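You operate a simulated robot arm through the tools that you are given. There is no shell and no other tool. Be economical: measure what you need, move in short steps, check, and stop when the job is done.

Carry out the task below with a simulated robot arm. There is one attempt and no reset: what you move stays moved.

TASK
Clamp the moulding with brown ends in the cradle and sand its top smooth.
Fine: stop up to it, black knob at TIGHT; put the sanding block back.

It is judged by the outcome, as a careful person would: the job done as asked, and still so three seconds after it is handed in. It fails if anything else is knocked over, pushed out of place, dropped, spilled or broken.

THE ROBOT
A 7-joint arm with a two-finger parallel gripper, fixed in place. Base frame: the origin is at the foot of the arm, x ahead of it, y to its left, z up; the work surface is at about z = 0.95. Lengths are in m, angles in rad, forces in N, time in s.
With the tool pointing down near the work surface it reaches from about 0.26 to 0.68 m from the base axis. Its first joint turns from -1.152 to 1.152 rad. Payload 1.57 kg.
Tool frame: the origin (TCP) lies between the finger pads and is the grasp point; the fingertips stand 0.03 m ahead of it; z points along the fingers, y is the line along which they close. The gripper opens to 0.11 m. The fingers are 0.024 m wide and 0.012 m thick; the gripper's body (0.048 by 0.112 m) begins 0.078 m behind the TCP.
Orientation is that of the tool frame in the base frame, as [roll, pitch, yaw] about the fixed x, y, z axes, in that order (R = Rz(yaw) Ry(pitch) Rx(roll)). With the fingers straight down and closing along the base's y, the tool's x points along the base's -x, its y along +y and its z along -z.

THE INTERFACE
- The arm moves only by the tool arm_command. Its argument "series" is a list of rows, each an object of numbers (a shift or turn left out is 0, a gripper value left out holds the last): "x", "y", "z": the shift along the base's x, y, z in units of 150 mm (1.0 is 150 mm); "rx", "ry", "rz": the turn, a rotation vector about the base's x, y, z in units of 60 degrees (1.0 is 60 degrees). In form: [{"x": .., "y": .., "z": .., "rx": .., "ry": .., "rz": ..}, ...]. A call has 1 to 10 rows; each row is the pose to reach, as a shift and turn from the pose commanded when the call began. "jaw" is the opening, from 0 (shut) to 1 (fully open), set as the call begins (left out, the last holds). A call with a number of a shift or a turn outside -1 to 1 is refused whole. A row lasts 0.2 s, in which the tool goes at most 0.05 m and 0.15 rad; a call with a longer step from one row to the next is refused whole, and so is a gripper value outside its range. A pose out of reach is approached as far as the arm can. The call stops where the force on the tool passes 40 N (or 10 N more than at its start, if that is more) or the arm is blocked; 0.2 s more then pass. The fingers move at their own pace (about 0.108 m/s each) and stop on an object; they squeeze with about 33 N. The grip force told is the motor's: it shows also when the fingers shut on nothing. Time passes only in rows, and 0.2 s behind the last, so rows that repeat a pose let the fingers close. It gives the time, the measured TCP pose, the force on the tool (base axes), the opening and the grip force at its end, in the units of the frame above (readings bear some noise).
- Cameras (640 x 400 px; columns grow to the right, rows downward): "scene" is fixed at [0.1553, -0.3839, 1.4168]; the picture's right is [0.86, -0.51, 0.00], its down [-0.23, -0.39, -0.89] and it looks along [0.45, 0.77, -0.45] (base axes); focal length 326 px, centre (320, 200). "wrist" rides on the gripper at [-0.036, 0, -0.08] in the tool frame; the picture's right is [0.00, -1.00, 0.00], its down [0.97, 0.00, -0.24] and it looks along [0.24, 0.00, 0.97] (tool axes); focal length 218 px, centre (320, 200).
- camera(camera): a new picture of that camera. No time passes.
- point_at(camera, pixels): for up to 12 pixels [column, row] of the newest picture of that camera ("zoom" is the newest enlarged one), the place [x, y, z] in the base frame of the surface seen there, good to about 0.003 m. No time passes.
- close_up(camera, box): a new picture of the part [left, top, right, bottom] of that camera's present view, enlarged. No time passes.
- close_job(): hands the job in; it is judged then, once.

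Work in short steps. Measure before you move; look again where a grasp or a placing could have gone wrong, and mend it. You have 80 turns and 46 pictures in all, those below and enlarged ones among them. Open the gripper and draw the arm clear of the work before you hand the job in, unless the task says otherwise; then end with one line.

The tools are called after ">>>" by a JSON object that holds its "fn" and its "kwargs". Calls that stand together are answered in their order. arm_command: Moves the arm, as the interface text tells. Its arguments: {"type":"object","properties":{"series":{"type":"array","items":{"type":"object","properties":{"x":{"type":"number"},"y":{"type":"number"},"z":{"type":"number"},"rx":{"type":"number"},"ry":{"type":"number"},"rz":{"type":"number"}}}},"jaw":{"type":"number"}},"required":["series"]} The other tools are called the same way: camera (camera) takes a picture; point_at (camera, pixels) gives the place of the surface under pixels of a picture; close_up (camera, box) takes an enlarged picture of a part of a camera's view; close_job () hands the job in.

At the start:

```text
time_s: 0.0
ee_pos: [0.3168, 0.1854, 1.2893]
tool_rot: [-3.142, -0.001, -3.141]
wrist_force: [0.3, -0.1, -0.9]
gripper_width: 0.1097
grip_force: 0.2
```

scene: 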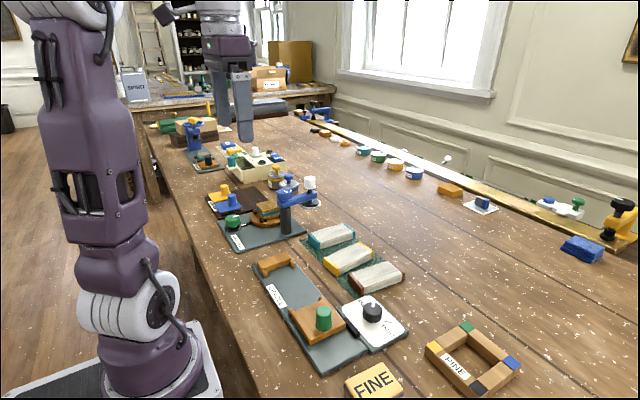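
wrist: 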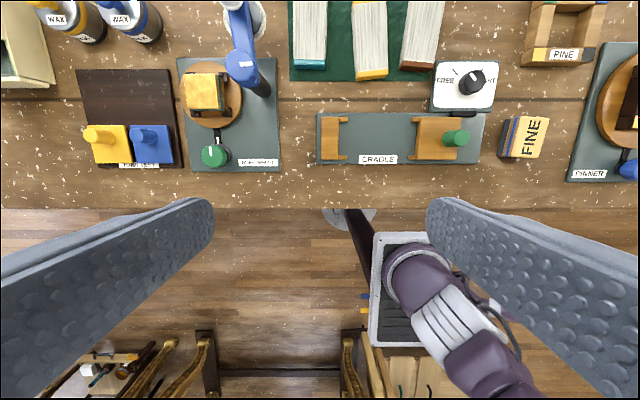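

I see three mouldings (about [330,235], [348,258], [377,278] in scene), the cradle, the FREE/TIGHT knob and a FINE block. I'll enlarge these to see details.

>>> {"fn": "close_up", "kwargs": {"camera": "scene", "box": [240, 210, 540, 400]}}

>>> {"fn": "close_up", "kwargs": {"camera": "wrist", "box": [280, 0, 640, 220]}}

>>> {"fn": "point_at", "kwargs": {"camera": "wrist", "pixels": [[330, 138], [432, 138], [455, 138], [475, 82], [524, 137], [418, 35], [418, 66], [380, 138], [310, 35], [565, 30], [368, 40], [362, 120]]}}

```text
2.11 times, centred on (390, 305) of scene
```

zoom: 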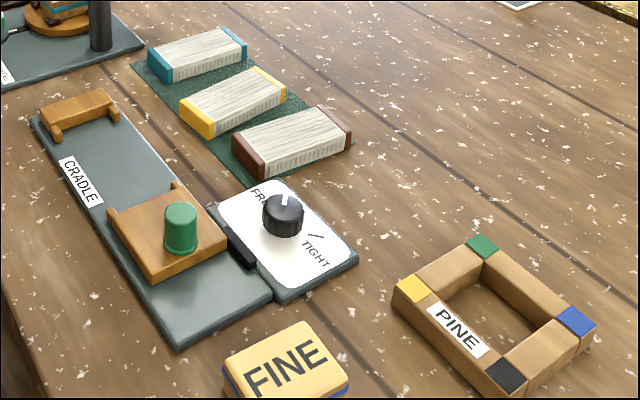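

```text
1.78 times, centred on (460, 110) of wrist
```

zoom: 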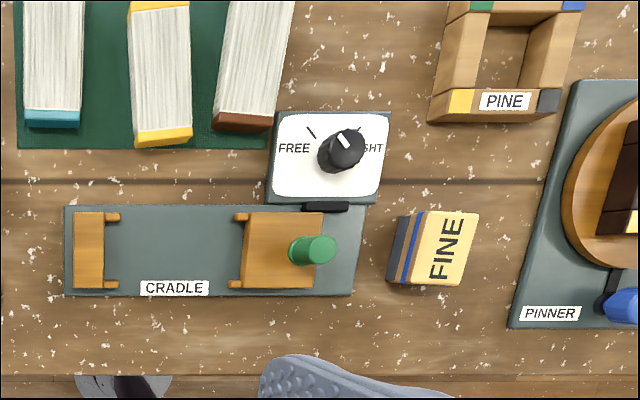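

```text
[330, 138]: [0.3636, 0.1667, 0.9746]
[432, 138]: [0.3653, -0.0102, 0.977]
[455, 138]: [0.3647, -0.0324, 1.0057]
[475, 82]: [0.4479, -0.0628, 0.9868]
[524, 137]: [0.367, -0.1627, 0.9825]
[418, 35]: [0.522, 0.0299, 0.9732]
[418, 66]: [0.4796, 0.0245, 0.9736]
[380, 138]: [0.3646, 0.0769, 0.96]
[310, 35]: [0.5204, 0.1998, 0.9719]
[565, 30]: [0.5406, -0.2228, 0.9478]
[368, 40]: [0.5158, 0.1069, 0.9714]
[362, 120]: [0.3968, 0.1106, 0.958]
```

The cradle has a fixed stop at left (y≈0.167) and a sliding stop with green handle (y≈-0.03); I need a better view from above. Moving over the area.

>>> {"fn": "arm_command", "kwargs": {"series": [{"x": 0.25, "y": -0.25}, {"x": 0.5, "y": -0.5}, {"x": 0.75, "y": -0.75, "z": -0.1}, {"x": 0.9, "y": -0.95, "z": -0.2}, {"x": 0.9, "y": -0.95, "z": -0.2}]}}

>>> {"fn": "camera", "kwargs": {"camera": "wrist"}}

```text
refused: row 1 steps farther than a row can; nothing moved
```

```text
41 pictures are left
```

wrist: 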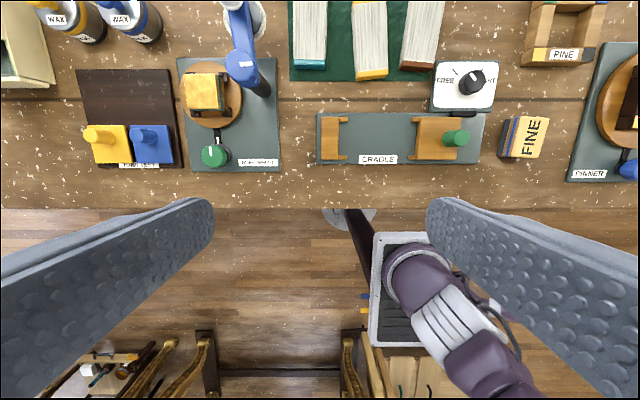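

The step was slightly too long (0.25·√2·150 mm > 50 mm); I repeat with shorter steps.

>>> {"fn": "arm_command", "kwargs": {"series": [{"x": 0.2, "y": -0.2}, {"x": 0.4, "y": -0.4}, {"x": 0.6, "y": -0.6, "z": -0.1}, {"x": 0.8, "y": -0.8, "z": -0.2}, {"x": 0.95, "y": -0.95, "z": -0.2}, {"x": 0.95, "y": -0.95, "z": -0.2}]}}

>>> {"fn": "camera", "kwargs": {"camera": "wrist"}}

```text
time_s: 1.4
ee_pos: [0.4599, 0.043, 1.2573]
tool_rot: [3.141, 0.001, -3.141]
wrist_force: [-0.4, -0.8, 0.1]
gripper_width: 0.1099
grip_force: 0.1
```

```text
40 pictures are left
```

wrist: 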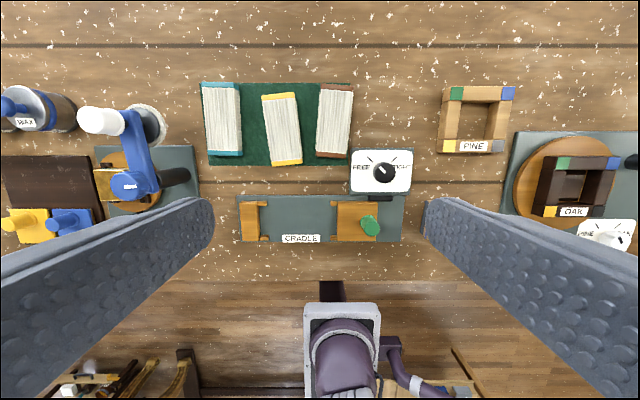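

>>> {"fn": "close_up", "kwargs": {"camera": "wrist", "box": [190, 70, 430, 250]}}

>>> {"fn": "point_at", "kwargs": {"camera": "wrist", "pixels": [[320, 86], [352, 91], [317, 156], [346, 157], [334, 120], [248, 222], [355, 215], [370, 227], [383, 173], [264, 206], [340, 206], [262, 236]]}}

```text
2.22 times, centred on (310, 160) of wrist
```

zoom: 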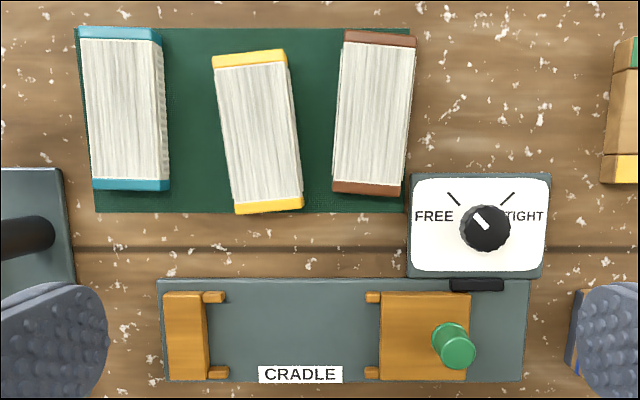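

```text
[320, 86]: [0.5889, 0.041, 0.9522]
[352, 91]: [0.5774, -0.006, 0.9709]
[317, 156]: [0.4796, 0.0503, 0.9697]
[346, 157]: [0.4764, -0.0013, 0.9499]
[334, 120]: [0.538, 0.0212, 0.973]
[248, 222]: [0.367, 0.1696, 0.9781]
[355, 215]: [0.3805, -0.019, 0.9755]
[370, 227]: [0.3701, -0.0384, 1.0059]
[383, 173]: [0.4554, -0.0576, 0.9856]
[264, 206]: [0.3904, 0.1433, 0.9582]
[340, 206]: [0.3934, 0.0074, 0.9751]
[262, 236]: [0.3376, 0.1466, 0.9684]
```

Knob points to FREE now. I measure precise corners of the moulding and the cradle in the enlarged picture.

>>> {"fn": "point_at", "kwargs": {"camera": "zoom", "pixels": [[347, 44], [413, 49], [335, 182], [398, 187], [338, 100], [411, 100], [373, 115], [207, 320], [380, 320], [222, 298], [222, 372], [368, 298]]}}

>>> {"fn": "point_at", "kwargs": {"camera": "zoom", "pixels": [[368, 372], [453, 347], [485, 228], [478, 213], [455, 200], [507, 200], [380, 48], [366, 186], [290, 340], [290, 285], [468, 300], [485, 290]]}}

```text
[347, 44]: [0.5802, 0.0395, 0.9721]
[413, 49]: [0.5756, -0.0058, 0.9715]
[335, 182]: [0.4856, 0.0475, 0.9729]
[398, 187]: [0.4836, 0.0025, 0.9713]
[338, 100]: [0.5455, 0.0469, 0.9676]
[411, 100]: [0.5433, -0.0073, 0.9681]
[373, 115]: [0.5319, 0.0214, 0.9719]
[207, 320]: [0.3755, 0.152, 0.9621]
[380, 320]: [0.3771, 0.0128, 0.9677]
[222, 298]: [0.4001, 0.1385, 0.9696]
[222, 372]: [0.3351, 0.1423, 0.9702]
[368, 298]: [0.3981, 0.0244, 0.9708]
```

```text
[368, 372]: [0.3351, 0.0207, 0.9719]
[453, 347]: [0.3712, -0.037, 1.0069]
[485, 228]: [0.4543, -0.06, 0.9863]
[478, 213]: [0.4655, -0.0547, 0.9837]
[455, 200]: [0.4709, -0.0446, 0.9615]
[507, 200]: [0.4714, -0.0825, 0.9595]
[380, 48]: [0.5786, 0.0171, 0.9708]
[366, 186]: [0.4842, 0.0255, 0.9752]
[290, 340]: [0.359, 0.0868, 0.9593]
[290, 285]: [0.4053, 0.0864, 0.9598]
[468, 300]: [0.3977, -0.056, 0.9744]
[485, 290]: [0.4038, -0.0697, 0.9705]
```

Moulding: centre ≈(0.531,0.021), top 0.972, axis turned −0.087 rad from x, width ≈0.048. I go above it with the jaw at 0.6 and yaw matched.

>>> {"fn": "arm_command", "kwargs": {"series": [{"x": 0.2, "y": -0.06, "z": -0.2, "rz": -0.083}, {"x": 0.4, "y": -0.147, "z": -0.4, "rz": -0.083}, {"x": 0.48, "y": -0.147, "z": -0.7, "rz": -0.083}, {"x": 0.48, "y": -0.147, "z": -1.0, "rz": -0.083}, {"x": 0.48, "y": -0.147, "z": -1.0, "rz": -0.083}], "jaw": 0.62}}

>>> {"fn": "camera", "kwargs": {"camera": "wrist"}}

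```text
time_s: 2.6
ee_pos: [0.531, 0.0199, 1.1085]
tool_rot: [3.141, 0.0, 3.055]
wrist_force: [-0.1, 0.0, 0.3]
gripper_width: 0.0681
grip_force: 0.1
```

```text
38 pictures are left
```

wrist: 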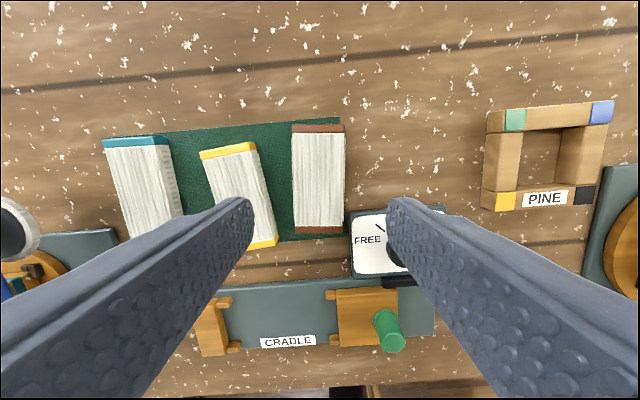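

It's well aligned; I re-measure the edges from closer.

>>> {"fn": "point_at", "kwargs": {"camera": "wrist", "pixels": [[296, 130], [341, 130], [298, 230], [340, 230], [295, 180], [342, 180], [318, 180], [318, 126], [318, 232], [346, 180], [265, 190], [270, 215]]}}

```text
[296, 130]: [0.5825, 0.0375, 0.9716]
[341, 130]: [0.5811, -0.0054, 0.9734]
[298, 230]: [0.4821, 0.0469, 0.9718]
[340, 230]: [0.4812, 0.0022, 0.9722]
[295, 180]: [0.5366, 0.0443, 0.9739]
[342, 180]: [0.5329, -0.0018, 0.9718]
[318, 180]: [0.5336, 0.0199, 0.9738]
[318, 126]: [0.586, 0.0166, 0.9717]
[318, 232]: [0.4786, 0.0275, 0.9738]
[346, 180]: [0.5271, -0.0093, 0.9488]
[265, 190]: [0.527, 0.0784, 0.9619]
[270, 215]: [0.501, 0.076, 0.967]
```

TCP is over the centre (0.5325,0.021). Narrow the jaw slightly and descend so the tips end at ≈0.956.

>>> {"fn": "arm_command", "kwargs": {"series": [{"z": -0.25, "y": 0.007}, {"z": -0.5, "y": 0.007}, {"z": -0.7, "y": 0.007}, {"z": -0.82, "y": 0.007}, {"z": -0.82, "y": 0.007}], "jaw": 0.57}}

>>> {"fn": "arm_command", "kwargs": {"series": [{"z": 0}, {"z": 0}, {"z": 0}], "jaw": 0.3}}

```text
time_s: 3.8
ee_pos: [0.5313, 0.0208, 0.9856]
tool_rot: [3.141, 0.0, 3.055]
wrist_force: [-0.2, 0.0, -0.2]
gripper_width: 0.0626
grip_force: 0.1
```

```text
time_s: 4.6
ee_pos: [0.5314, 0.021, 0.9864]
tool_rot: [3.14, 0.0, 3.054]
wrist_force: [-0.6, 0.2, 0.3]
gripper_width: 0.0489
grip_force: 32.9
```

Gripped at 0.0489. Lift 0.1 m, then turn −1.484 rad in two calls while moving over the cradle.

>>> {"fn": "arm_command", "kwargs": {"series": [{"z": 0.3}, {"z": 0.6}, {"z": 0.7, "rz": -0.14}, {"x": -0.1, "y": 0.05, "z": 0.7, "rz": -0.28}, {"x": -0.25, "y": 0.1, "z": 0.7, "rz": -0.42}, {"x": -0.4, "y": 0.2, "z": 0.7, "rz": -0.56}, {"x": -0.55, "y": 0.3, "z": 0.7, "rz": -0.7}, {"x": -0.7, "y": 0.4, "z": 0.7, "rz": -0.84}, {"x": -0.85, "y": 0.467, "z": 0.7, "rz": -0.98}, {"x": -0.85, "y": 0.467, "z": 0.7, "rz": -0.98}]}}

>>> {"fn": "arm_command", "kwargs": {"series": [{"x": -0.1, "rz": -0.14}, {"x": -0.2, "rz": -0.28}, {"x": -0.24, "rz": -0.42}, {"x": -0.24, "rz": -0.437}, {"x": -0.24, "rz": -0.437}]}}

>>> {"fn": "camera", "kwargs": {"camera": "wrist"}}

>>> {"fn": "camera", "kwargs": {"camera": "scene"}}

```text
time_s: 6.8
ee_pos: [0.4026, 0.0933, 1.0903]
tool_rot: [-3.141, -0.001, 2.026]
wrist_force: [-0.2, 0.3, -0.5]
gripper_width: 0.0489
grip_force: 32.8
```

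```text
time_s: 8.0
ee_pos: [0.3673, 0.0926, 1.0908]
tool_rot: [-3.14, 0.0, 1.571]
wrist_force: [0.3, -0.1, -0.8]
gripper_width: 0.0491
grip_force: 33.3
```

```text
37 pictures are left
```

wrist: 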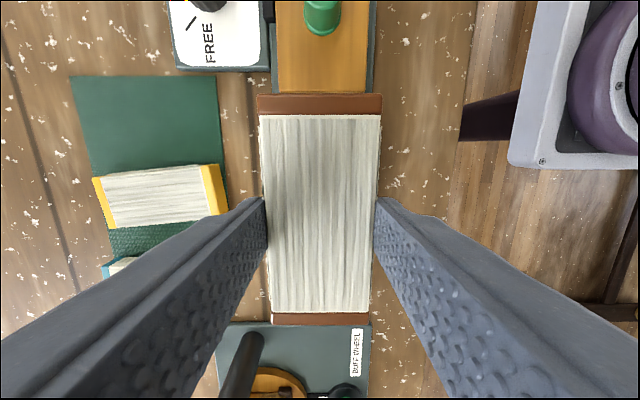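

```text
36 pictures are left
```

scene: 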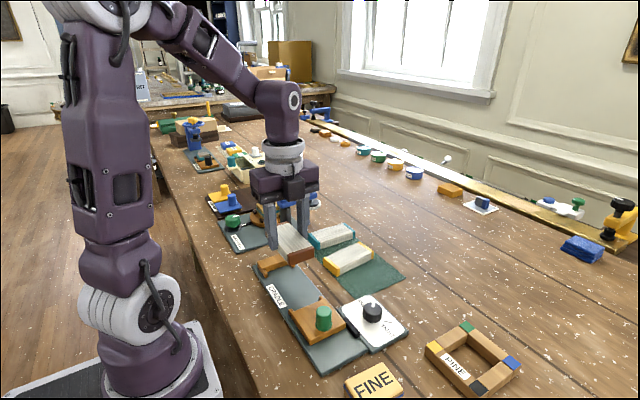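

Moulding is held square. I measure its ends in hand, and the stop via the scene picture.

>>> {"fn": "point_at", "kwargs": {"camera": "wrist", "pixels": [[320, 98], [320, 322], [264, 105], [376, 105], [276, 318], [366, 318], [268, 180], [376, 180]]}}

>>> {"fn": "close_up", "kwargs": {"camera": "scene", "box": [240, 230, 400, 330]}}

```text
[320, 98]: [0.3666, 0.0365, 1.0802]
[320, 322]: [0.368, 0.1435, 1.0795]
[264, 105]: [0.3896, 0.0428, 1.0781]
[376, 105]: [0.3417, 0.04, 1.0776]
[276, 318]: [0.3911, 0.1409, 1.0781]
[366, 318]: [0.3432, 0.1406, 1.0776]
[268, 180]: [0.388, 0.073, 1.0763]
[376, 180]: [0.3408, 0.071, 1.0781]
```

```text
4.00 times, centred on (320, 280) of scene
```

zoom: 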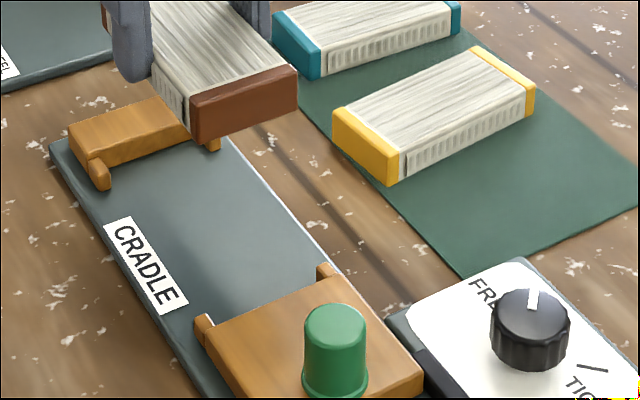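

In hand: y 0.036–0.145, x centre ≈0.367; fits between the prongs. Lower to just above the deck, then the last mm in small steps.

>>> {"fn": "arm_command", "kwargs": {"series": [{"z": -0.2}, {"z": -0.4}, {"z": -0.55}, {"z": -0.62}, {"z": -0.62}]}}

>>> {"fn": "arm_command", "kwargs": {"series": [{"z": -0.01}, {"z": -0.02}, {"z": -0.02}]}}

```text
time_s: 9.2
ee_pos: [0.3677, 0.0917, 0.9979]
tool_rot: [-3.142, -0.001, 1.572]
wrist_force: [0.1, 0.0, -0.8]
gripper_width: 0.0489
grip_force: 32.9
```

```text
time_s: 10.0
ee_pos: [0.3676, 0.092, 0.9943]
tool_rot: [3.14, 0.0, 1.57]
wrist_force: [-5.0, -0.2, 29.8]
gripper_width: 0.0494
grip_force: 33.0
```

It touches the deck (≈30 N). Ease up 1 mm and slide it gently toward the fixed stop.

>>> {"fn": "arm_command", "kwargs": {"series": [{"z": 0.01}, {"y": 0.015, "z": 0.012}, {"y": 0.025, "z": 0.012}, {"y": 0.035, "z": 0.012}, {"y": 0.035, "z": 0.012}]}}

>>> {"fn": "close_up", "kwargs": {"camera": "scene", "box": [240, 230, 400, 330]}}

```text
time_s: 11.2
ee_pos: [0.3675, 0.0976, 0.9966]
tool_rot: [-3.142, 0.001, 1.572]
wrist_force: [-0.8, 0.1, -0.3]
gripper_width: 0.049
grip_force: 32.8
```

```text
4.00 times, centred on (320, 280) of scene
```

zoom: 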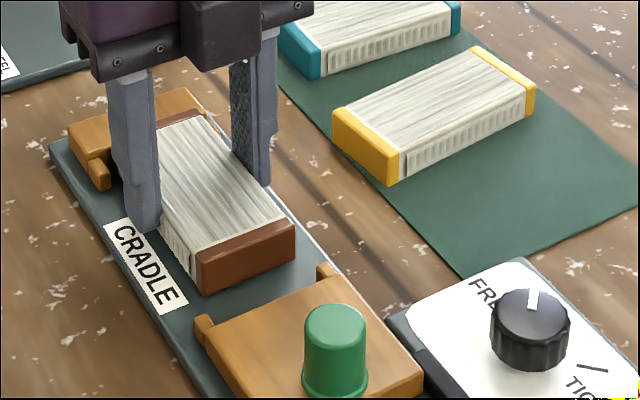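

No contact force yet; nudge a bit further until it touches, then lower and release.

>>> {"fn": "arm_command", "kwargs": {"series": [{"y": 0.01}, {"y": 0.02}, {"y": 0.02}]}}

```text
time_s: 12.0
ee_pos: [0.3665, 0.0995, 0.997]
tool_rot: [-3.14, 0.003, 1.569]
wrist_force: [3.6, -15.3, -0.4]
gripper_width: 0.049
grip_force: 33.0
```

Contact with the stop (−15 N). Back off a hair, lower to the deck, and release.

>>> {"fn": "arm_command", "kwargs": {"series": [{"y": -0.005}, {"y": -0.008, "z": -0.01}, {"y": -0.008, "z": -0.01}]}}

>>> {"fn": "arm_command", "kwargs": {"series": [{}, {}, {"z": 0.2}, {"z": 0.5}, {"z": 0.8}, {"z": 0.8}], "jaw": 0.6}}

>>> {"fn": "arm_command", "kwargs": {"series": [{"y": -0.3}, {"y": -0.6}, {"y": -0.9}, {"y": -0.9}]}}

>>> {"fn": "camera", "kwargs": {"camera": "wrist"}}

>>> {"fn": "close_up", "kwargs": {"camera": "scene", "box": [240, 230, 400, 330]}}

```text
time_s: 12.8
ee_pos: [0.3672, 0.0985, 0.9957]
tool_rot: [-3.141, 0.0, 1.572]
wrist_force: [-2.3, -6.2, 9.1]
gripper_width: 0.0491
grip_force: 32.9
```

```text
time_s: 14.2
ee_pos: [0.3661, 0.0973, 1.1151]
tool_rot: [3.14, 0.001, 1.571]
wrist_force: [-1.0, 0.4, 0.4]
gripper_width: 0.0659
grip_force: 0.0
```

```text
time_s: 15.2
ee_pos: [0.3651, -0.0376, 1.1126]
tool_rot: [-3.141, 0.0, 1.57]
wrist_force: [-0.2, 0.4, -0.1]
gripper_width: 0.0658
grip_force: 0.1
```

```text
33 pictures are left
```

wrist: 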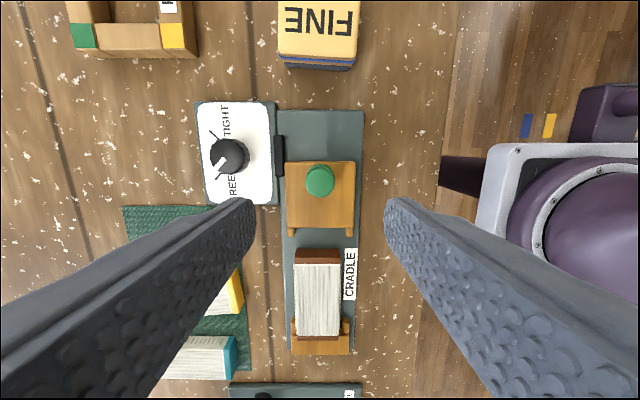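

```text
4.00 times, centred on (320, 280) of scene
```

zoom: 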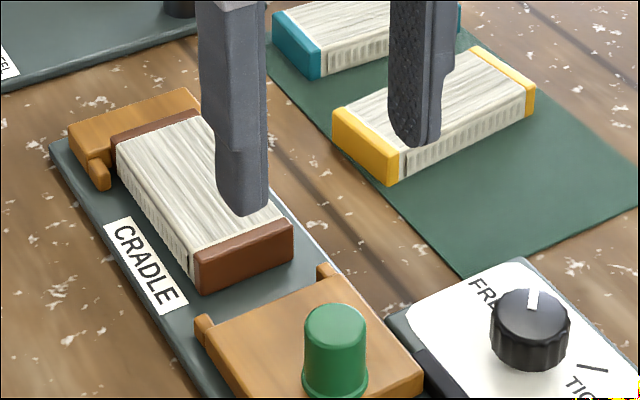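

Moulding is seated at the fixed stop. Measure the green handle and gap before sliding the stop.

>>> {"fn": "point_at", "kwargs": {"camera": "wrist", "pixels": [[320, 181], [308, 181], [332, 181], [320, 169], [320, 230], [291, 233], [349, 233], [318, 252], [297, 258], [339, 258], [340, 200], [230, 152]]}}

```text
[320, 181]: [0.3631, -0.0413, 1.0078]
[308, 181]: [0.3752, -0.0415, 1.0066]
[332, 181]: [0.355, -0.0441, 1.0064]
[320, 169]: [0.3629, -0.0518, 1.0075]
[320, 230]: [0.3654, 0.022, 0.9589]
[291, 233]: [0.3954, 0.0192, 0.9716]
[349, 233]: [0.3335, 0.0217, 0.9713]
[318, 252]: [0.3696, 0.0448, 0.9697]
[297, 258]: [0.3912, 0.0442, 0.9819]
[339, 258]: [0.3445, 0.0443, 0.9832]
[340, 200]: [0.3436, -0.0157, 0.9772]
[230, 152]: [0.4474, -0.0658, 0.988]
```

>>> {"fn": "close_up", "kwargs": {"camera": "wrist", "box": [260, 140, 380, 360]}}

```text
1.82 times, centred on (320, 250) of wrist
```

zoom: 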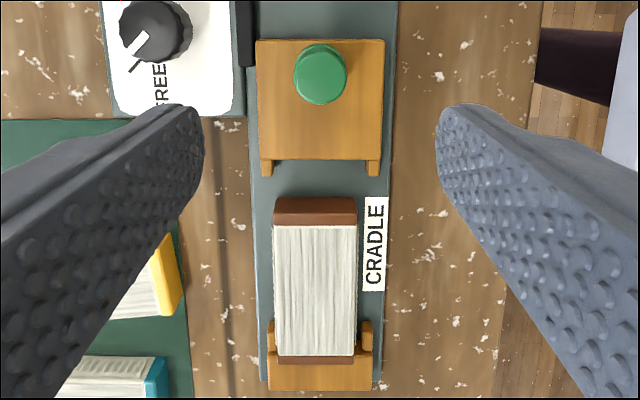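

The moulding sits ≈2 mm too far to +x relative to the prongs. I'll go back, centre the open gripper at x≈0.365 and close to re-centre it before sliding the stop.

>>> {"fn": "arm_command", "kwargs": {"series": [{"y": 0.3}, {"y": 0.6}, {"y": 0.87}, {"y": 0.87, "z": -0.3}, {"y": 0.87, "z": -0.6}, {"y": 0.87, "z": -0.76}, {"y": 0.87, "z": -0.76}]}}

```text
time_s: 16.8
ee_pos: [0.3671, 0.0941, 1.0013]
tool_rot: [-3.142, 0.0, 1.57]
wrist_force: [0.2, 0.1, 0.3]
gripper_width: 0.0658
grip_force: 0.1
```

>>> {"fn": "arm_command", "kwargs": {"series": [{"x": -0.013, "z": -0.025}, {"x": -0.013, "z": -0.025}, {"x": -0.013, "z": -0.025}]}}

>>> {"fn": "arm_command", "kwargs": {"series": [{}, {}, {}], "jaw": 0.3}}

>>> {"fn": "arm_command", "kwargs": {"series": [{}, {}, {"z": 0.2}, {"z": 0.5}, {"z": 0.8}, {"y": -0.3, "z": 0.8}, {"y": -0.6, "z": 0.8}, {"y": -0.9, "z": 0.8}, {"y": -0.9, "z": 0.8}], "jaw": 0.6}}

>>> {"fn": "close_up", "kwargs": {"camera": "wrist", "box": [260, 140, 380, 360]}}

```text
time_s: 17.6
ee_pos: [0.365, 0.0924, 0.9971]
tool_rot: [3.141, 0.0, 1.57]
wrist_force: [1.0, -0.8, 0.3]
gripper_width: 0.0661
grip_force: 0.0
```

```text
time_s: 18.4
ee_pos: [0.3658, 0.0925, 0.9977]
tool_rot: [3.14, 0.0, 1.571]
wrist_force: [-1.8, 1.1, 2.8]
gripper_width: 0.0489
grip_force: 32.7
```

```text
time_s: 20.4
ee_pos: [0.3662, -0.0397, 1.1174]
tool_rot: [-3.141, 0.001, 1.569]
wrist_force: [0.0, -0.5, -0.1]
gripper_width: 0.066
grip_force: 0.1
```

```text
1.82 times, centred on (320, 250) of wrist
```

zoom: 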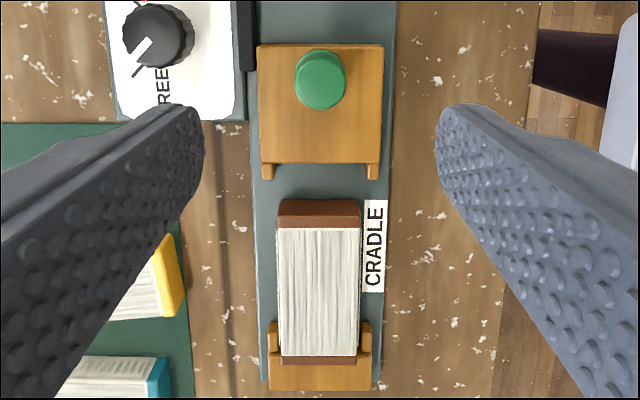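

Centred now. Descend on the green handle (below the TCP, y≈−0.041) and grip it.

>>> {"fn": "arm_command", "kwargs": {"series": [{"z": -0.25}, {"z": -0.5}, {"z": -0.69, "x": -0.004}, {"z": -0.69, "x": -0.004}]}}

>>> {"fn": "arm_command", "kwargs": {"series": [{}, {}, {}], "jaw": 0.1}}

```text
time_s: 21.4
ee_pos: [0.3637, -0.0404, 1.015]
tool_rot: [3.14, 0.0, 1.571]
wrist_force: [-0.2, -0.2, 0.4]
gripper_width: 0.0659
grip_force: 0.0
```

```text
time_s: 22.2
ee_pos: [0.3652, -0.0398, 1.0149]
tool_rot: [-3.141, -0.001, 1.57]
wrist_force: [-2.6, 0.4, -6.9]
gripper_width: 0.0253
grip_force: 37.1
```

Handle gripped (0.025). Slide +y: 22 mm first, then small steps to contact.

>>> {"fn": "arm_command", "kwargs": {"series": [{"y": 0.04}, {"y": 0.08}, {"y": 0.11}, {"y": 0.14}, {"y": 0.15}, {"y": 0.15}]}}

>>> {"fn": "arm_command", "kwargs": {"series": [{"y": 0.007}, {"y": 0.014}, {"y": 0.021}, {"y": 0.028}, {"y": 0.035}, {"y": 0.042}, {"y": 0.042}]}}

>>> {"fn": "close_up", "kwargs": {"camera": "scene", "box": [240, 230, 400, 330]}}

```text
time_s: 23.6
ee_pos: [0.3657, -0.0184, 1.0141]
tool_rot: [-3.141, 0.0, 1.571]
wrist_force: [-7.5, -0.6, -8.5]
gripper_width: 0.0248
grip_force: 36.8
```

```text
time_s: 25.2
ee_pos: [0.3658, -0.0124, 1.0132]
tool_rot: [3.139, 0.0, 1.571]
wrist_force: [-8.9, 0.0, 32.6]
gripper_width: 0.025
grip_force: 36.6
```

```text
4.00 times, centred on (320, 280) of scene
```

zoom: 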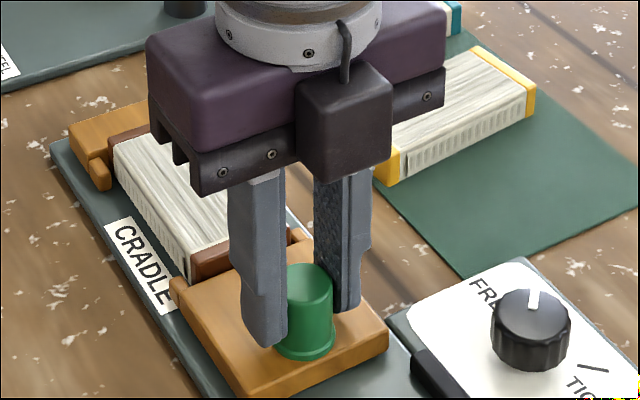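

A vertical force of 33 N appeared around the expected contact. I release and look closely.

>>> {"fn": "arm_command", "kwargs": {"series": [{}, {}, {"z": 0.2}, {"z": 0.5}, {"z": 0.7}, {"z": 0.7}], "jaw": 0.6}}

>>> {"fn": "close_up", "kwargs": {"camera": "wrist", "box": [260, 120, 380, 340]}}

>>> {"fn": "close_up", "kwargs": {"camera": "scene", "box": [240, 230, 400, 330]}}

```text
time_s: 26.6
ee_pos: [0.3645, -0.0089, 1.1206]
tool_rot: [-3.141, 0.0, 1.571]
wrist_force: [0.1, 0.6, 0.0]
gripper_width: 0.066
grip_force: 0.0
```

```text
1.82 times, centred on (320, 230) of wrist
```

zoom: 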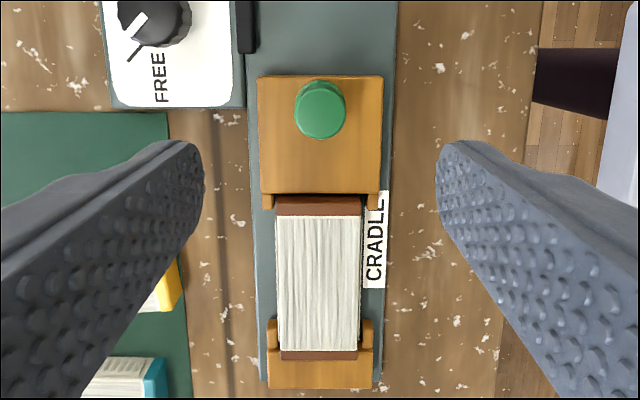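

```text
4.00 times, centred on (320, 280) of scene
```

zoom: 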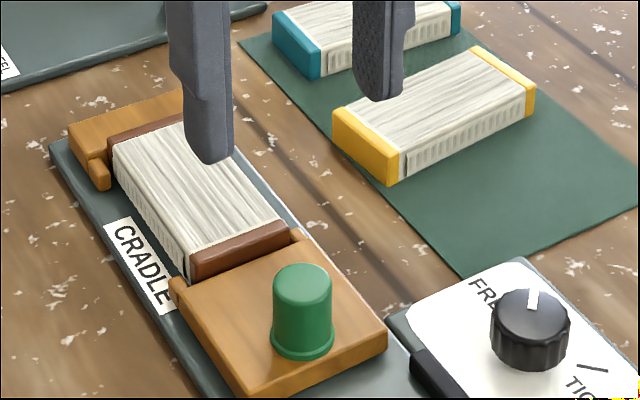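

The stop looks up to the moulding. To be sure, I push the handle from behind with shut fingers and watch for a clean force.

>>> {"fn": "arm_command", "kwargs": {"series": [{"y": -0.2}, {"y": -0.3}, {"y": -0.3, "z": -0.3}, {"y": -0.3, "z": -0.6}, {"y": -0.3, "z": -0.7}, {"y": -0.3, "z": -0.7}], "jaw": 0}}

>>> {"fn": "arm_command", "kwargs": {"series": [{"y": 0.04}, {"y": 0.06}, {"y": 0.075}, {"y": 0.085}, {"y": 0.095}, {"y": 0.105}, {"y": 0.115}, {"y": 0.12}, {"y": 0.12}]}}

```text
time_s: 28.0
ee_pos: [0.3632, -0.0559, 1.0133]
tool_rot: [3.141, 0.001, 1.571]
wrist_force: [0.3, 0.3, 0.3]
gripper_width: 0.0
grip_force: 20.8
```

```text
time_s: 30.0
ee_pos: [0.3649, -0.0387, 1.0138]
tool_rot: [-3.141, 0.0, 1.569]
wrist_force: [0.2, 0.0, 0.4]
gripper_width: 0.0
grip_force: 21.1
```

>>> {"fn": "arm_command", "kwargs": {"series": [{"y": 0.007}, {"y": 0.014}, {"y": 0.021}, {"y": 0.028}, {"y": 0.035}, {"y": 0.035}]}}

```text
time_s: 31.4
ee_pos: [0.3654, -0.0355, 1.014]
tool_rot: [3.139, 0.002, 1.568]
wrist_force: [0.6, -28.5, 11.6]
gripper_width: 0.0
grip_force: 21.7
```

Firm contact (−28 N) – the stop is up to the moulding. Back off, lift and look at the knob from above.

>>> {"fn": "arm_command", "kwargs": {"series": [{"y": -0.06}, {"y": -0.1, "z": 0.25}, {"y": -0.15, "z": 0.5}, {"x": 0.2, "y": -0.2, "z": 0.7}, {"x": 0.4, "y": -0.2, "z": 0.9}, {"x": 0.6, "y": -0.2, "z": 0.95}, {"x": 0.6, "y": -0.2, "z": 0.95}], "jaw": 0.6}}

>>> {"fn": "close_up", "kwargs": {"camera": "wrist", "box": [240, 100, 400, 200]}}

>>> {"fn": "camera", "kwargs": {"camera": "wrist"}}

```text
time_s: 33.0
ee_pos: [0.4539, -0.0642, 1.1556]
tool_rot: [-3.141, -0.001, 1.57]
wrist_force: [-0.7, -0.3, 0.0]
gripper_width: 0.066
grip_force: 0.0
```

```text
4.00 times, centred on (320, 150) of wrist
```

zoom: 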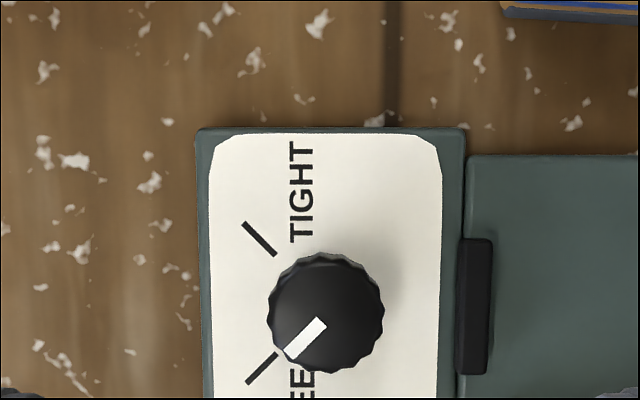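

```text
25 pictures are left
```

wrist: 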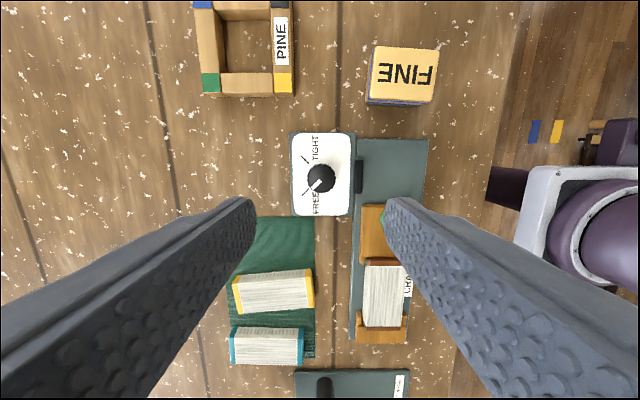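

Pointer is at FREE (+45°), TIGHT is −90° away. Measure the knob's centre, then pre-rotate wrist +90° so the turn ends at the current wrist yaw.

>>> {"fn": "point_at", "kwargs": {"camera": "wrist", "pixels": [[322, 176], [312, 178], [331, 178], [320, 168], [322, 188], [300, 195], [340, 200]]}}

>>> {"fn": "arm_command", "kwargs": {"series": [{"rz": 0.14}, {"rz": 0.28}, {"rz": 0.42}, {"rz": 0.56}, {"rz": 0.7}, {"rz": 0.84}, {"rz": 0.98}, {"rz": 0.98}]}}

>>> {"fn": "arm_command", "kwargs": {"series": [{"rz": 0.14}, {"rz": 0.28}, {"rz": 0.42}, {"rz": 0.52}, {"rz": 0.52}]}}

>>> {"fn": "camera", "kwargs": {"camera": "wrist"}}

```text
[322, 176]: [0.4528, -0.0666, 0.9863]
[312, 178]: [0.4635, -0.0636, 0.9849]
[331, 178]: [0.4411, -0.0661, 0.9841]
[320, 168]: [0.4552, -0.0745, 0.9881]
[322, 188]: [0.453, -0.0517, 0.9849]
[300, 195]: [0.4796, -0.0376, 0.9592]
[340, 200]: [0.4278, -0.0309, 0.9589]
```

```text
time_s: 34.8
ee_pos: [0.4547, -0.0637, 1.1561]
tool_rot: [-3.14, 0.001, 2.598]
wrist_force: [-0.4, -0.4, -0.6]
gripper_width: 0.066
grip_force: 0.1
```

```text
time_s: 36.0
ee_pos: [0.4548, -0.0637, 1.1569]
tool_rot: [-3.141, -0.001, -3.139]
wrist_force: [0.3, 0.5, 0.4]
gripper_width: 0.0658
grip_force: 0.1
```

```text
24 pictures are left
```

wrist: 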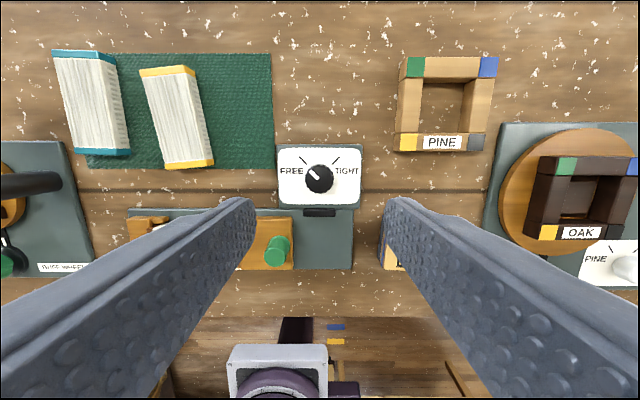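

>>> {"fn": "point_at", "kwargs": {"camera": "wrist", "pixels": [[320, 178], [320, 168], [320, 186], [311, 178], [329, 178]]}}

>>> {"fn": "arm_command", "kwargs": {"series": [{"z": -0.3}, {"z": -0.6}, {"z": -0.85}, {"z": -0.95}, {"z": -0.95}], "jaw": 0.5}}

```text
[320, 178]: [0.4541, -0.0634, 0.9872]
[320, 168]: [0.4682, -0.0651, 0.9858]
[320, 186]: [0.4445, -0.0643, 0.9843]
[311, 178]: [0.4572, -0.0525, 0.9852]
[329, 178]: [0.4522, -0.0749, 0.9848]
```

```text
time_s: 37.2
ee_pos: [0.4552, -0.0641, 1.0137]
tool_rot: [3.141, -0.001, -3.14]
wrist_force: [-0.7, -0.2, -1.1]
gripper_width: 0.0549
grip_force: 0.0
```

Knob centre ≈(0.4545,−0.064). Descend 15 mm more, grip, then turn −90° about z.

>>> {"fn": "arm_command", "kwargs": {"series": [{"z": -0.05}, {"z": -0.1}, {"z": -0.1}]}}

>>> {"fn": "arm_command", "kwargs": {"series": [{}, {}, {}], "jaw": 0.2}}

>>> {"fn": "arm_command", "kwargs": {"series": [{"rz": -0.12}, {"rz": -0.24}, {"rz": -0.36}, {"rz": -0.48}, {"rz": -0.6}, {"rz": -0.72}, {"rz": -0.84}, {"rz": -0.96}, {"rz": -0.96}]}}

>>> {"fn": "arm_command", "kwargs": {"series": [{"rz": -0.12}, {"rz": -0.24}, {"rz": -0.36}, {"rz": -0.48}, {"rz": -0.54}, {"rz": -0.54}]}}

>>> {"fn": "close_up", "kwargs": {"camera": "scene", "box": [280, 250, 440, 350]}}

```text
time_s: 38.0
ee_pos: [0.4553, -0.0642, 0.9985]
tool_rot: [-3.142, 0.0, 3.14]
wrist_force: [0.2, 0.2, 0.6]
gripper_width: 0.0552
grip_force: 0.1
```

```text
time_s: 38.8
ee_pos: [0.4551, -0.0624, 0.9988]
tool_rot: [3.14, -0.001, -3.14]
wrist_force: [-0.9, 15.6, -3.6]
gripper_width: 0.0329
grip_force: 40.8
```

```text
time_s: 40.8
ee_pos: [0.4541, -0.066, 0.9987]
tool_rot: [-3.137, 0.001, 2.134]
wrist_force: [-14.0, -18.6, -19.9]
gripper_width: 0.0327
grip_force: 41.2
```

```text
time_s: 41.5
ee_pos: [0.4526, -0.0659, 0.9985]
tool_rot: [-3.14, 0.001, 1.868]
wrist_force: [-1.2, -5.5, -1.3]
gripper_width: 0.0328
grip_force: 40.5
stopped in row 3: the force on the tool passed its limit (the readings are from after the stop); the commanded pose is now the measured one
```

```text
4.00 times, centred on (360, 300) of scene
```

zoom: 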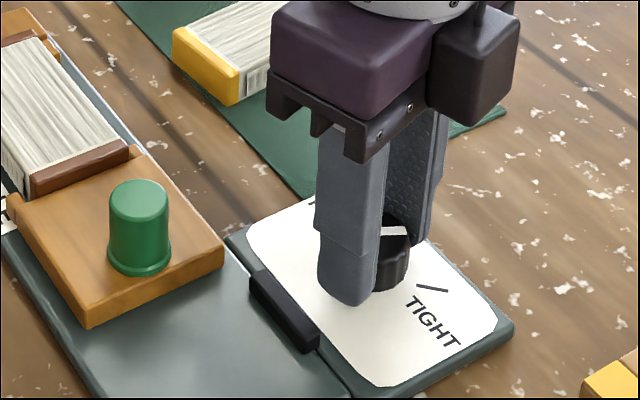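

Force limit tripped after 73°; the commanded pose has relaxed. Continue the remaining 0.30 rad.

>>> {"fn": "arm_command", "kwargs": {"series": [{"rz": -0.08}, {"rz": -0.16}, {"rz": -0.24}, {"rz": -0.29}, {"rz": -0.29}]}}

>>> {"fn": "arm_command", "kwargs": {"series": [{}, {}, {"z": 0.2}, {"z": 0.5}, {"z": 0.8}, {"z": 1.0}, {"z": 1.0}], "jaw": 0.55}}

>>> {"fn": "close_up", "kwargs": {"camera": "wrist", "box": [240, 110, 400, 210]}}

```text
time_s: 42.7
ee_pos: [0.4538, -0.0654, 0.9991]
tool_rot: [-3.137, 0.001, 1.566]
wrist_force: [-16.7, -11.3, 27.2]
gripper_width: 0.0328
grip_force: 41.6
```

```text
time_s: 44.3
ee_pos: [0.4545, -0.0651, 1.1488]
tool_rot: [-3.137, -0.002, 1.566]
wrist_force: [-0.2, 0.5, 0.3]
gripper_width: 0.0606
grip_force: 0.1
```

```text
4.00 times, centred on (320, 160) of wrist
```

zoom: 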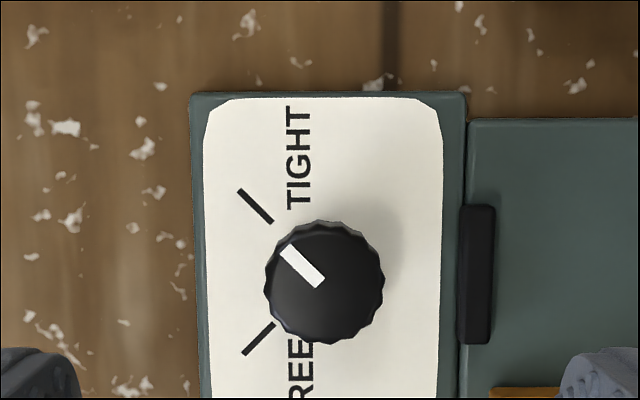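

Knob points at TIGHT. Now move over the FINE sanding block and measure it.

>>> {"fn": "arm_command", "kwargs": {"series": [{"x": -0.2, "y": -0.2}, {"x": -0.4, "y": -0.4}, {"x": -0.57, "y": -0.6}, {"x": -0.57, "y": -0.75}, {"x": -0.57, "y": -0.75}]}}

>>> {"fn": "camera", "kwargs": {"camera": "wrist"}}

>>> {"fn": "close_up", "kwargs": {"camera": "scene", "box": [310, 320, 438, 400]}}

```text
time_s: 45.5
ee_pos: [0.368, -0.1785, 1.1487]
tool_rot: [-3.138, 0.001, 1.565]
wrist_force: [0.2, -0.7, 0.4]
gripper_width: 0.0605
grip_force: 0.1
```

```text
21 pictures are left
```

wrist: 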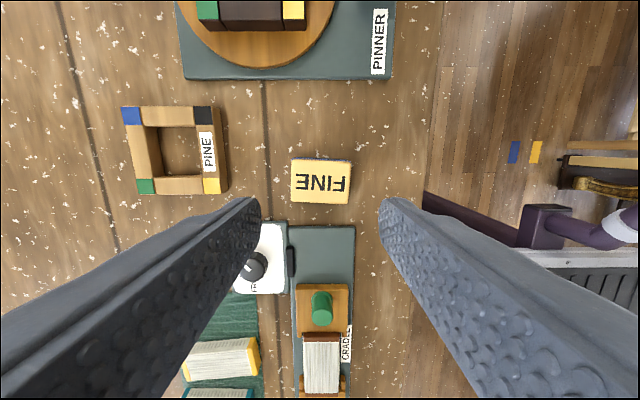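

```text
5.00 times, centred on (374, 360) of scene
```

zoom: 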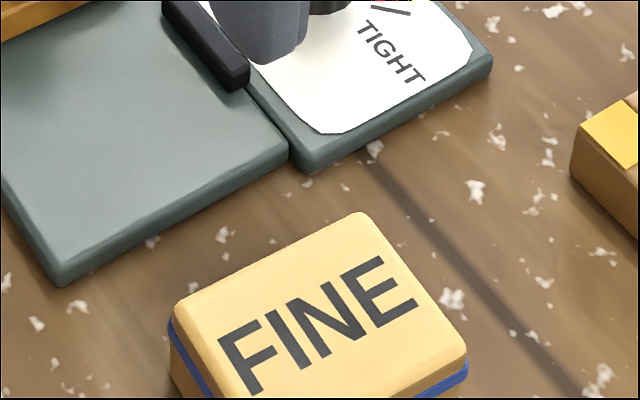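

>>> {"fn": "close_up", "kwargs": {"camera": "wrist", "box": [270, 140, 370, 215]}}

>>> {"fn": "point_at", "kwargs": {"camera": "wrist", "pixels": [[293, 162], [349, 166], [293, 199], [347, 201], [320, 181], [321, 203], [321, 160], [292, 180], [350, 183], [320, 222]]}}

```text
5.33 times, centred on (320, 178) of wrist
```

zoom: 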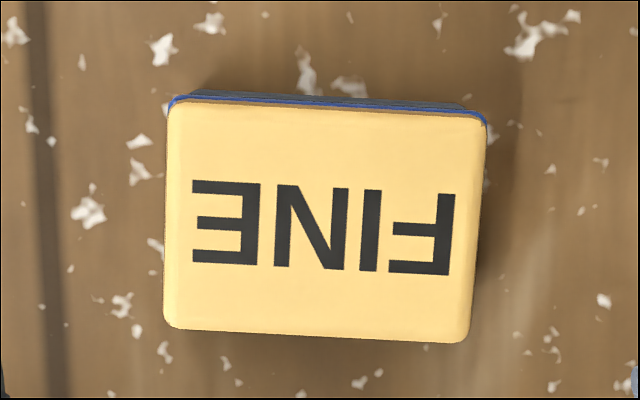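

```text
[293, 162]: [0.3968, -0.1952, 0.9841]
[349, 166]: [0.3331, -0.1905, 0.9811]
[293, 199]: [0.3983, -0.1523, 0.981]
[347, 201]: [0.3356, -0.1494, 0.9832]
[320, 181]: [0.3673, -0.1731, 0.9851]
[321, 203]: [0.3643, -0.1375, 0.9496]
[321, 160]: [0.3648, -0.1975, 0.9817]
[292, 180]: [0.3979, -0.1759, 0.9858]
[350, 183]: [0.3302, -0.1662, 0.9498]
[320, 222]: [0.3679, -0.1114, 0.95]
```

Block: centre ≈(0.366,−0.172), 66×48 mm, z 0.95–0.984, yaw −0.058. Open the jaw, align and descend, fingers on the ±x faces.

>>> {"fn": "arm_command", "kwargs": {"series": [{"x": -0.013, "y": 0.04, "rz": -0.05}, {"x": -0.013, "y": 0.04, "z": -0.3, "rz": -0.05}, {"x": -0.013, "y": 0.04, "z": -0.6, "rz": -0.05}, {"x": -0.013, "y": 0.04, "z": -0.8, "rz": -0.05}, {"x": -0.013, "y": 0.04, "z": -0.8, "rz": -0.05}], "jaw": 0.85}}

>>> {"fn": "close_up", "kwargs": {"camera": "wrist", "box": [200, 80, 440, 230]}}

```text
time_s: 46.7
ee_pos: [0.367, -0.1711, 1.029]
tool_rot: [-3.139, -0.001, 1.514]
wrist_force: [-0.6, -0.5, -0.7]
gripper_width: 0.0934
grip_force: 0.1
```

```text
2.67 times, centred on (320, 155) of wrist
```

zoom: 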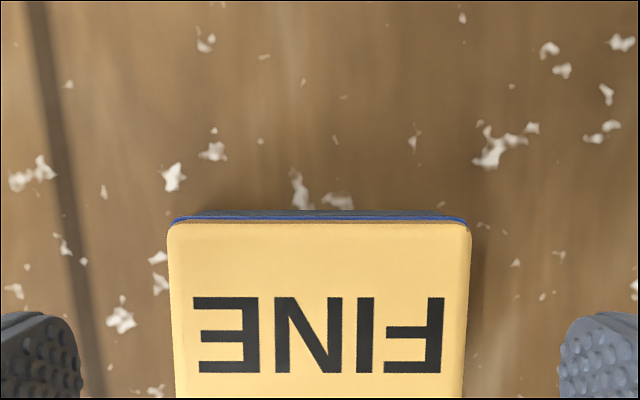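

Aligned and centred (block cols 168–470 around 320). Descend 43 mm and grip.

>>> {"fn": "arm_command", "kwargs": {"series": [{"z": -0.15}, {"z": -0.28}, {"z": -0.28}]}}

>>> {"fn": "arm_command", "kwargs": {"series": [{}, {}, {}], "jaw": 0.45}}

>>> {"fn": "arm_command", "kwargs": {"series": [{"z": 0.2}, {"z": 0.45}, {"z": 0.6}, {"z": 0.6}]}}

```text
time_s: 47.5
ee_pos: [0.3661, -0.1701, 0.9868]
tool_rot: [-3.137, -0.001, 1.512]
wrist_force: [-0.3, 0.3, -0.1]
gripper_width: 0.0936
grip_force: 0.1
```

```text
time_s: 48.3
ee_pos: [0.3686, -0.1712, 0.9875]
tool_rot: [-3.137, 0.0, 1.511]
wrist_force: [-0.4, -0.4, 0.3]
gripper_width: 0.0671
grip_force: 33.1
```

```text
time_s: 49.3
ee_pos: [0.3681, -0.1716, 1.0789]
tool_rot: [-3.139, -0.002, 1.514]
wrist_force: [0.0, -0.8, -0.6]
gripper_width: 0.067
grip_force: 32.7
```

Block held (0.067). Move over the moulding above the handle's height, squaring the yaw.

>>> {"fn": "arm_command", "kwargs": {"series": [{"y": 0.3, "x": -0.01, "rz": 0.055}, {"y": 0.6, "x": -0.01, "rz": 0.055}, {"y": 0.9, "x": -0.01, "rz": 0.055}, {"y": 0.9, "x": -0.01, "rz": 0.055}]}}

>>> {"fn": "arm_command", "kwargs": {"series": [{"y": 0.3}, {"y": 0.6}, {"y": 0.64}, {"y": 0.64, "z": -0.2}, {"y": 0.64, "z": -0.36}, {"y": 0.64, "z": -0.36}]}}

>>> {"fn": "close_up", "kwargs": {"camera": "scene", "box": [230, 220, 390, 320]}}

```text
time_s: 50.3
ee_pos: [0.3672, -0.0351, 1.0749]
tool_rot: [-3.138, -0.001, 1.571]
wrist_force: [0.3, -1.2, -0.5]
gripper_width: 0.0669
grip_force: 32.5
```

```text
time_s: 51.7
ee_pos: [0.3641, 0.0595, 1.0223]
tool_rot: [-3.138, 0.0, 1.572]
wrist_force: [0.7, -0.1, -0.1]
gripper_width: 0.067
grip_force: 33.9
```

```text
4.00 times, centred on (310, 270) of scene
```

zoom: 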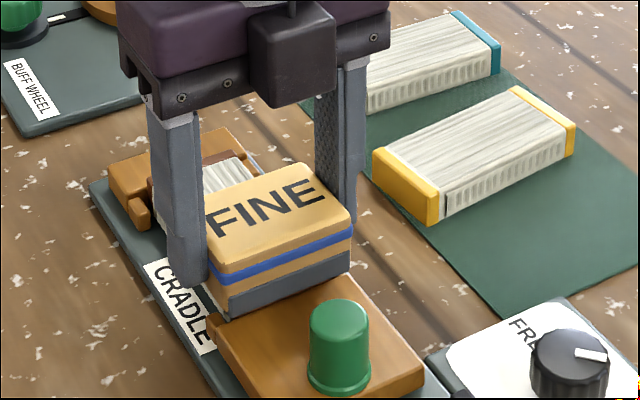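

Block is just above the moulding's near end. Lower gently until it presses.

>>> {"fn": "arm_command", "kwargs": {"series": [{"z": -0.01}, {"z": -0.018}, {"z": -0.024}, {"z": -0.024}]}}

```text
time_s: 52.7
ee_pos: [0.3642, 0.059, 1.0191]
tool_rot: [-3.138, 0.001, 1.569]
wrist_force: [0.5, -1.1, 2.2]
gripper_width: 0.0668
grip_force: 32.9
```

Barely touching (2 N). Press slightly more.

>>> {"fn": "arm_command", "kwargs": {"series": [{"z": -0.005}, {"z": -0.008}, {"z": -0.008}]}}

```text
time_s: 53.5
ee_pos: [0.3654, 0.0608, 1.0182]
tool_rot: [-3.14, 0.0, 1.572]
wrist_force: [1.9, 1.8, 31.3]
gripper_width: 0.067
grip_force: 32.8
```

31 N is firm; ease by 0.4 mm and stroke along +y to the far end.

>>> {"fn": "arm_command", "kwargs": {"series": [{"z": 0.003}, {"y": 0.06, "z": 0.003}, {"y": 0.12, "z": 0.003}, {"y": 0.18, "z": 0.003}, {"y": 0.24, "z": 0.003}, {"y": 0.3, "z": 0.003}, {"y": 0.36, "z": 0.003}, {"y": 0.42, "z": 0.003}, {"y": 0.48, "z": 0.003}, {"y": 0.52, "z": 0.003}]}}

>>> {"fn": "close_up", "kwargs": {"camera": "scene", "box": [230, 220, 390, 320]}}

```text
time_s: 55.7
ee_pos: [0.3649, 0.138, 1.0185]
tool_rot: [-3.138, 0.002, 1.57]
wrist_force: [0.6, -0.9, -1.2]
gripper_width: 0.067
grip_force: 32.7
```

```text
4.00 times, centred on (310, 270) of scene
```

zoom: 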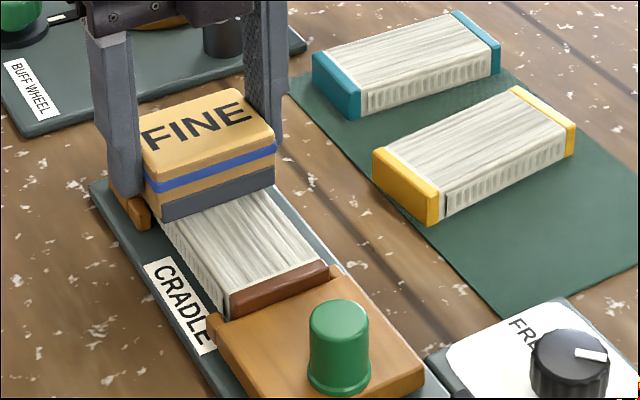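

No visible change and contact was lost at the far end (−1 N). Press again here until there's clear force.

>>> {"fn": "arm_command", "kwargs": {"series": [{"z": -0.004}, {"z": -0.006}, {"z": -0.006}]}}

```text
time_s: 56.5
ee_pos: [0.3649, 0.1383, 1.0185]
tool_rot: [-3.138, 0.0, 1.57]
wrist_force: [0.4, -2.1, 14.9]
gripper_width: 0.067
grip_force: 33.3
```

15 N. Stroke back −y at this height.

>>> {"fn": "arm_command", "kwargs": {"series": [{"y": -0.06}, {"y": -0.12}, {"y": -0.18}, {"y": -0.24}, {"y": -0.3}]}}

>>> {"fn": "close_up", "kwargs": {"camera": "scene", "box": [230, 220, 390, 320]}}

```text
time_s: 57.7
ee_pos: [0.3644, 0.0945, 1.0179]
tool_rot: [-3.137, -0.002, 1.571]
wrist_force: [0.3, 8.0, 19.1]
gripper_width: 0.0673
grip_force: 32.5
```

```text
4.00 times, centred on (310, 270) of scene
```

zoom: 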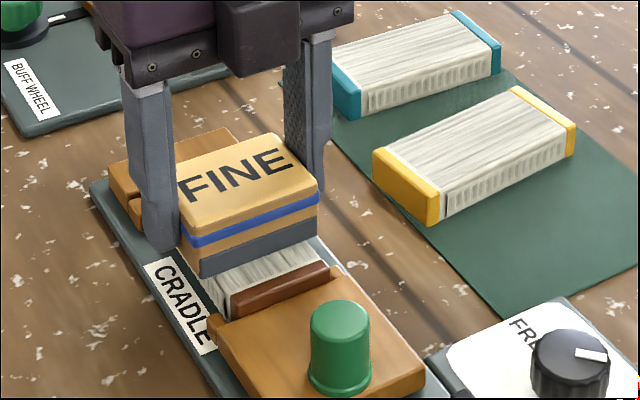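

Good, 19 N with 8 N drag. Continue to the near end, then stroke back and forth.

>>> {"fn": "arm_command", "kwargs": {"series": [{"y": -0.08}, {"y": -0.16}, {"y": -0.24}, {"y": -0.28}]}}

>>> {"fn": "arm_command", "kwargs": {"series": [{"y": 0.06}, {"y": 0.12}, {"y": 0.18}, {"y": 0.24}, {"y": 0.3}, {"y": 0.36}, {"y": 0.42}, {"y": 0.48}, {"y": 0.54}, {"y": 0.58}]}}

>>> {"fn": "close_up", "kwargs": {"camera": "scene", "box": [230, 220, 390, 320]}}

```text
time_s: 58.7
ee_pos: [0.3654, 0.0503, 1.0163]
tool_rot: [-3.14, -0.001, 1.572]
wrist_force: [0.2, 11.0, 28.4]
gripper_width: 0.0671
grip_force: 33.5
```

```text
time_s: 60.9
ee_pos: [0.3656, 0.1376, 1.0185]
tool_rot: [-3.14, 0.0, 1.57]
wrist_force: [0.0, 0.0, -0.8]
gripper_width: 0.0671
grip_force: 32.8
```

```text
4.00 times, centred on (310, 270) of scene
```

zoom: 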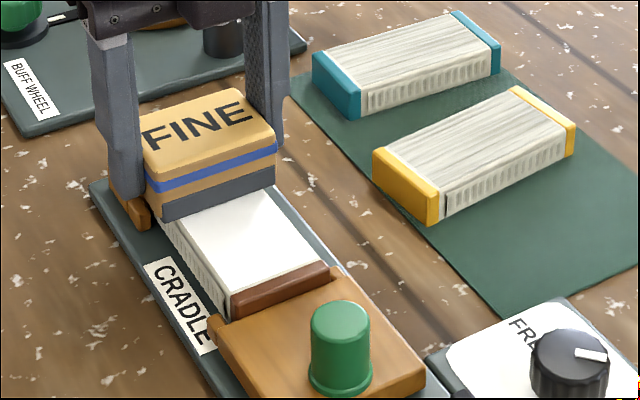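

The visible part is smooth white now. Press on the far end and stroke there too.

>>> {"fn": "arm_command", "kwargs": {"series": [{"z": -0.006}, {"y": 0.03, "z": -0.006}, {"y": -0.05, "z": -0.006}, {"y": -0.12, "z": -0.006}, {"y": -0.18, "z": -0.006}, {"y": -0.12, "z": -0.006}, {"y": -0.06, "z": -0.006}, {"y": 0.0, "z": -0.006}, {"y": -0.08, "z": -0.006}, {"y": -0.16, "z": -0.006}]}}

>>> {"fn": "arm_command", "kwargs": {"series": [{"y": -0.07}, {"y": -0.14}, {"y": -0.21}, {"y": -0.28}, {"y": -0.36}, {"y": -0.36, "z": 0.1}, {"y": -0.36, "z": 0.396}, {"y": -0.36, "z": 0.396}]}}

>>> {"fn": "close_up", "kwargs": {"camera": "scene", "box": [230, 220, 390, 320]}}

```text
time_s: 63.1
ee_pos: [0.3665, 0.113, 1.0175]
tool_rot: [-3.138, -0.001, 1.571]
wrist_force: [-0.7, 1.2, 3.2]
gripper_width: 0.0669
grip_force: 33.0
```

```text
time_s: 64.9
ee_pos: [0.3668, 0.0608, 1.0775]
tool_rot: [-3.137, 0.0, 1.571]
wrist_force: [0.4, 0.0, -0.9]
gripper_width: 0.0671
grip_force: 33.2
```

```text
4.00 times, centred on (310, 270) of scene
```

zoom: 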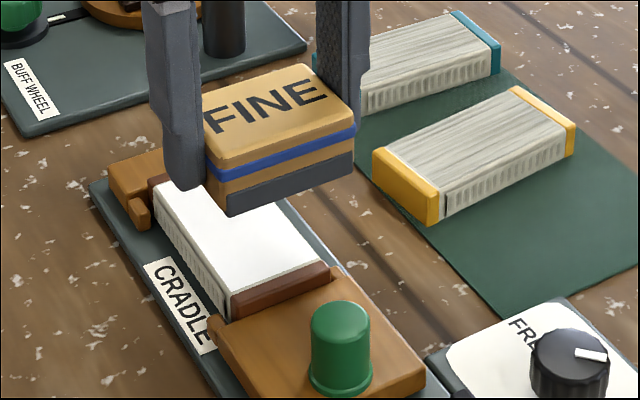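

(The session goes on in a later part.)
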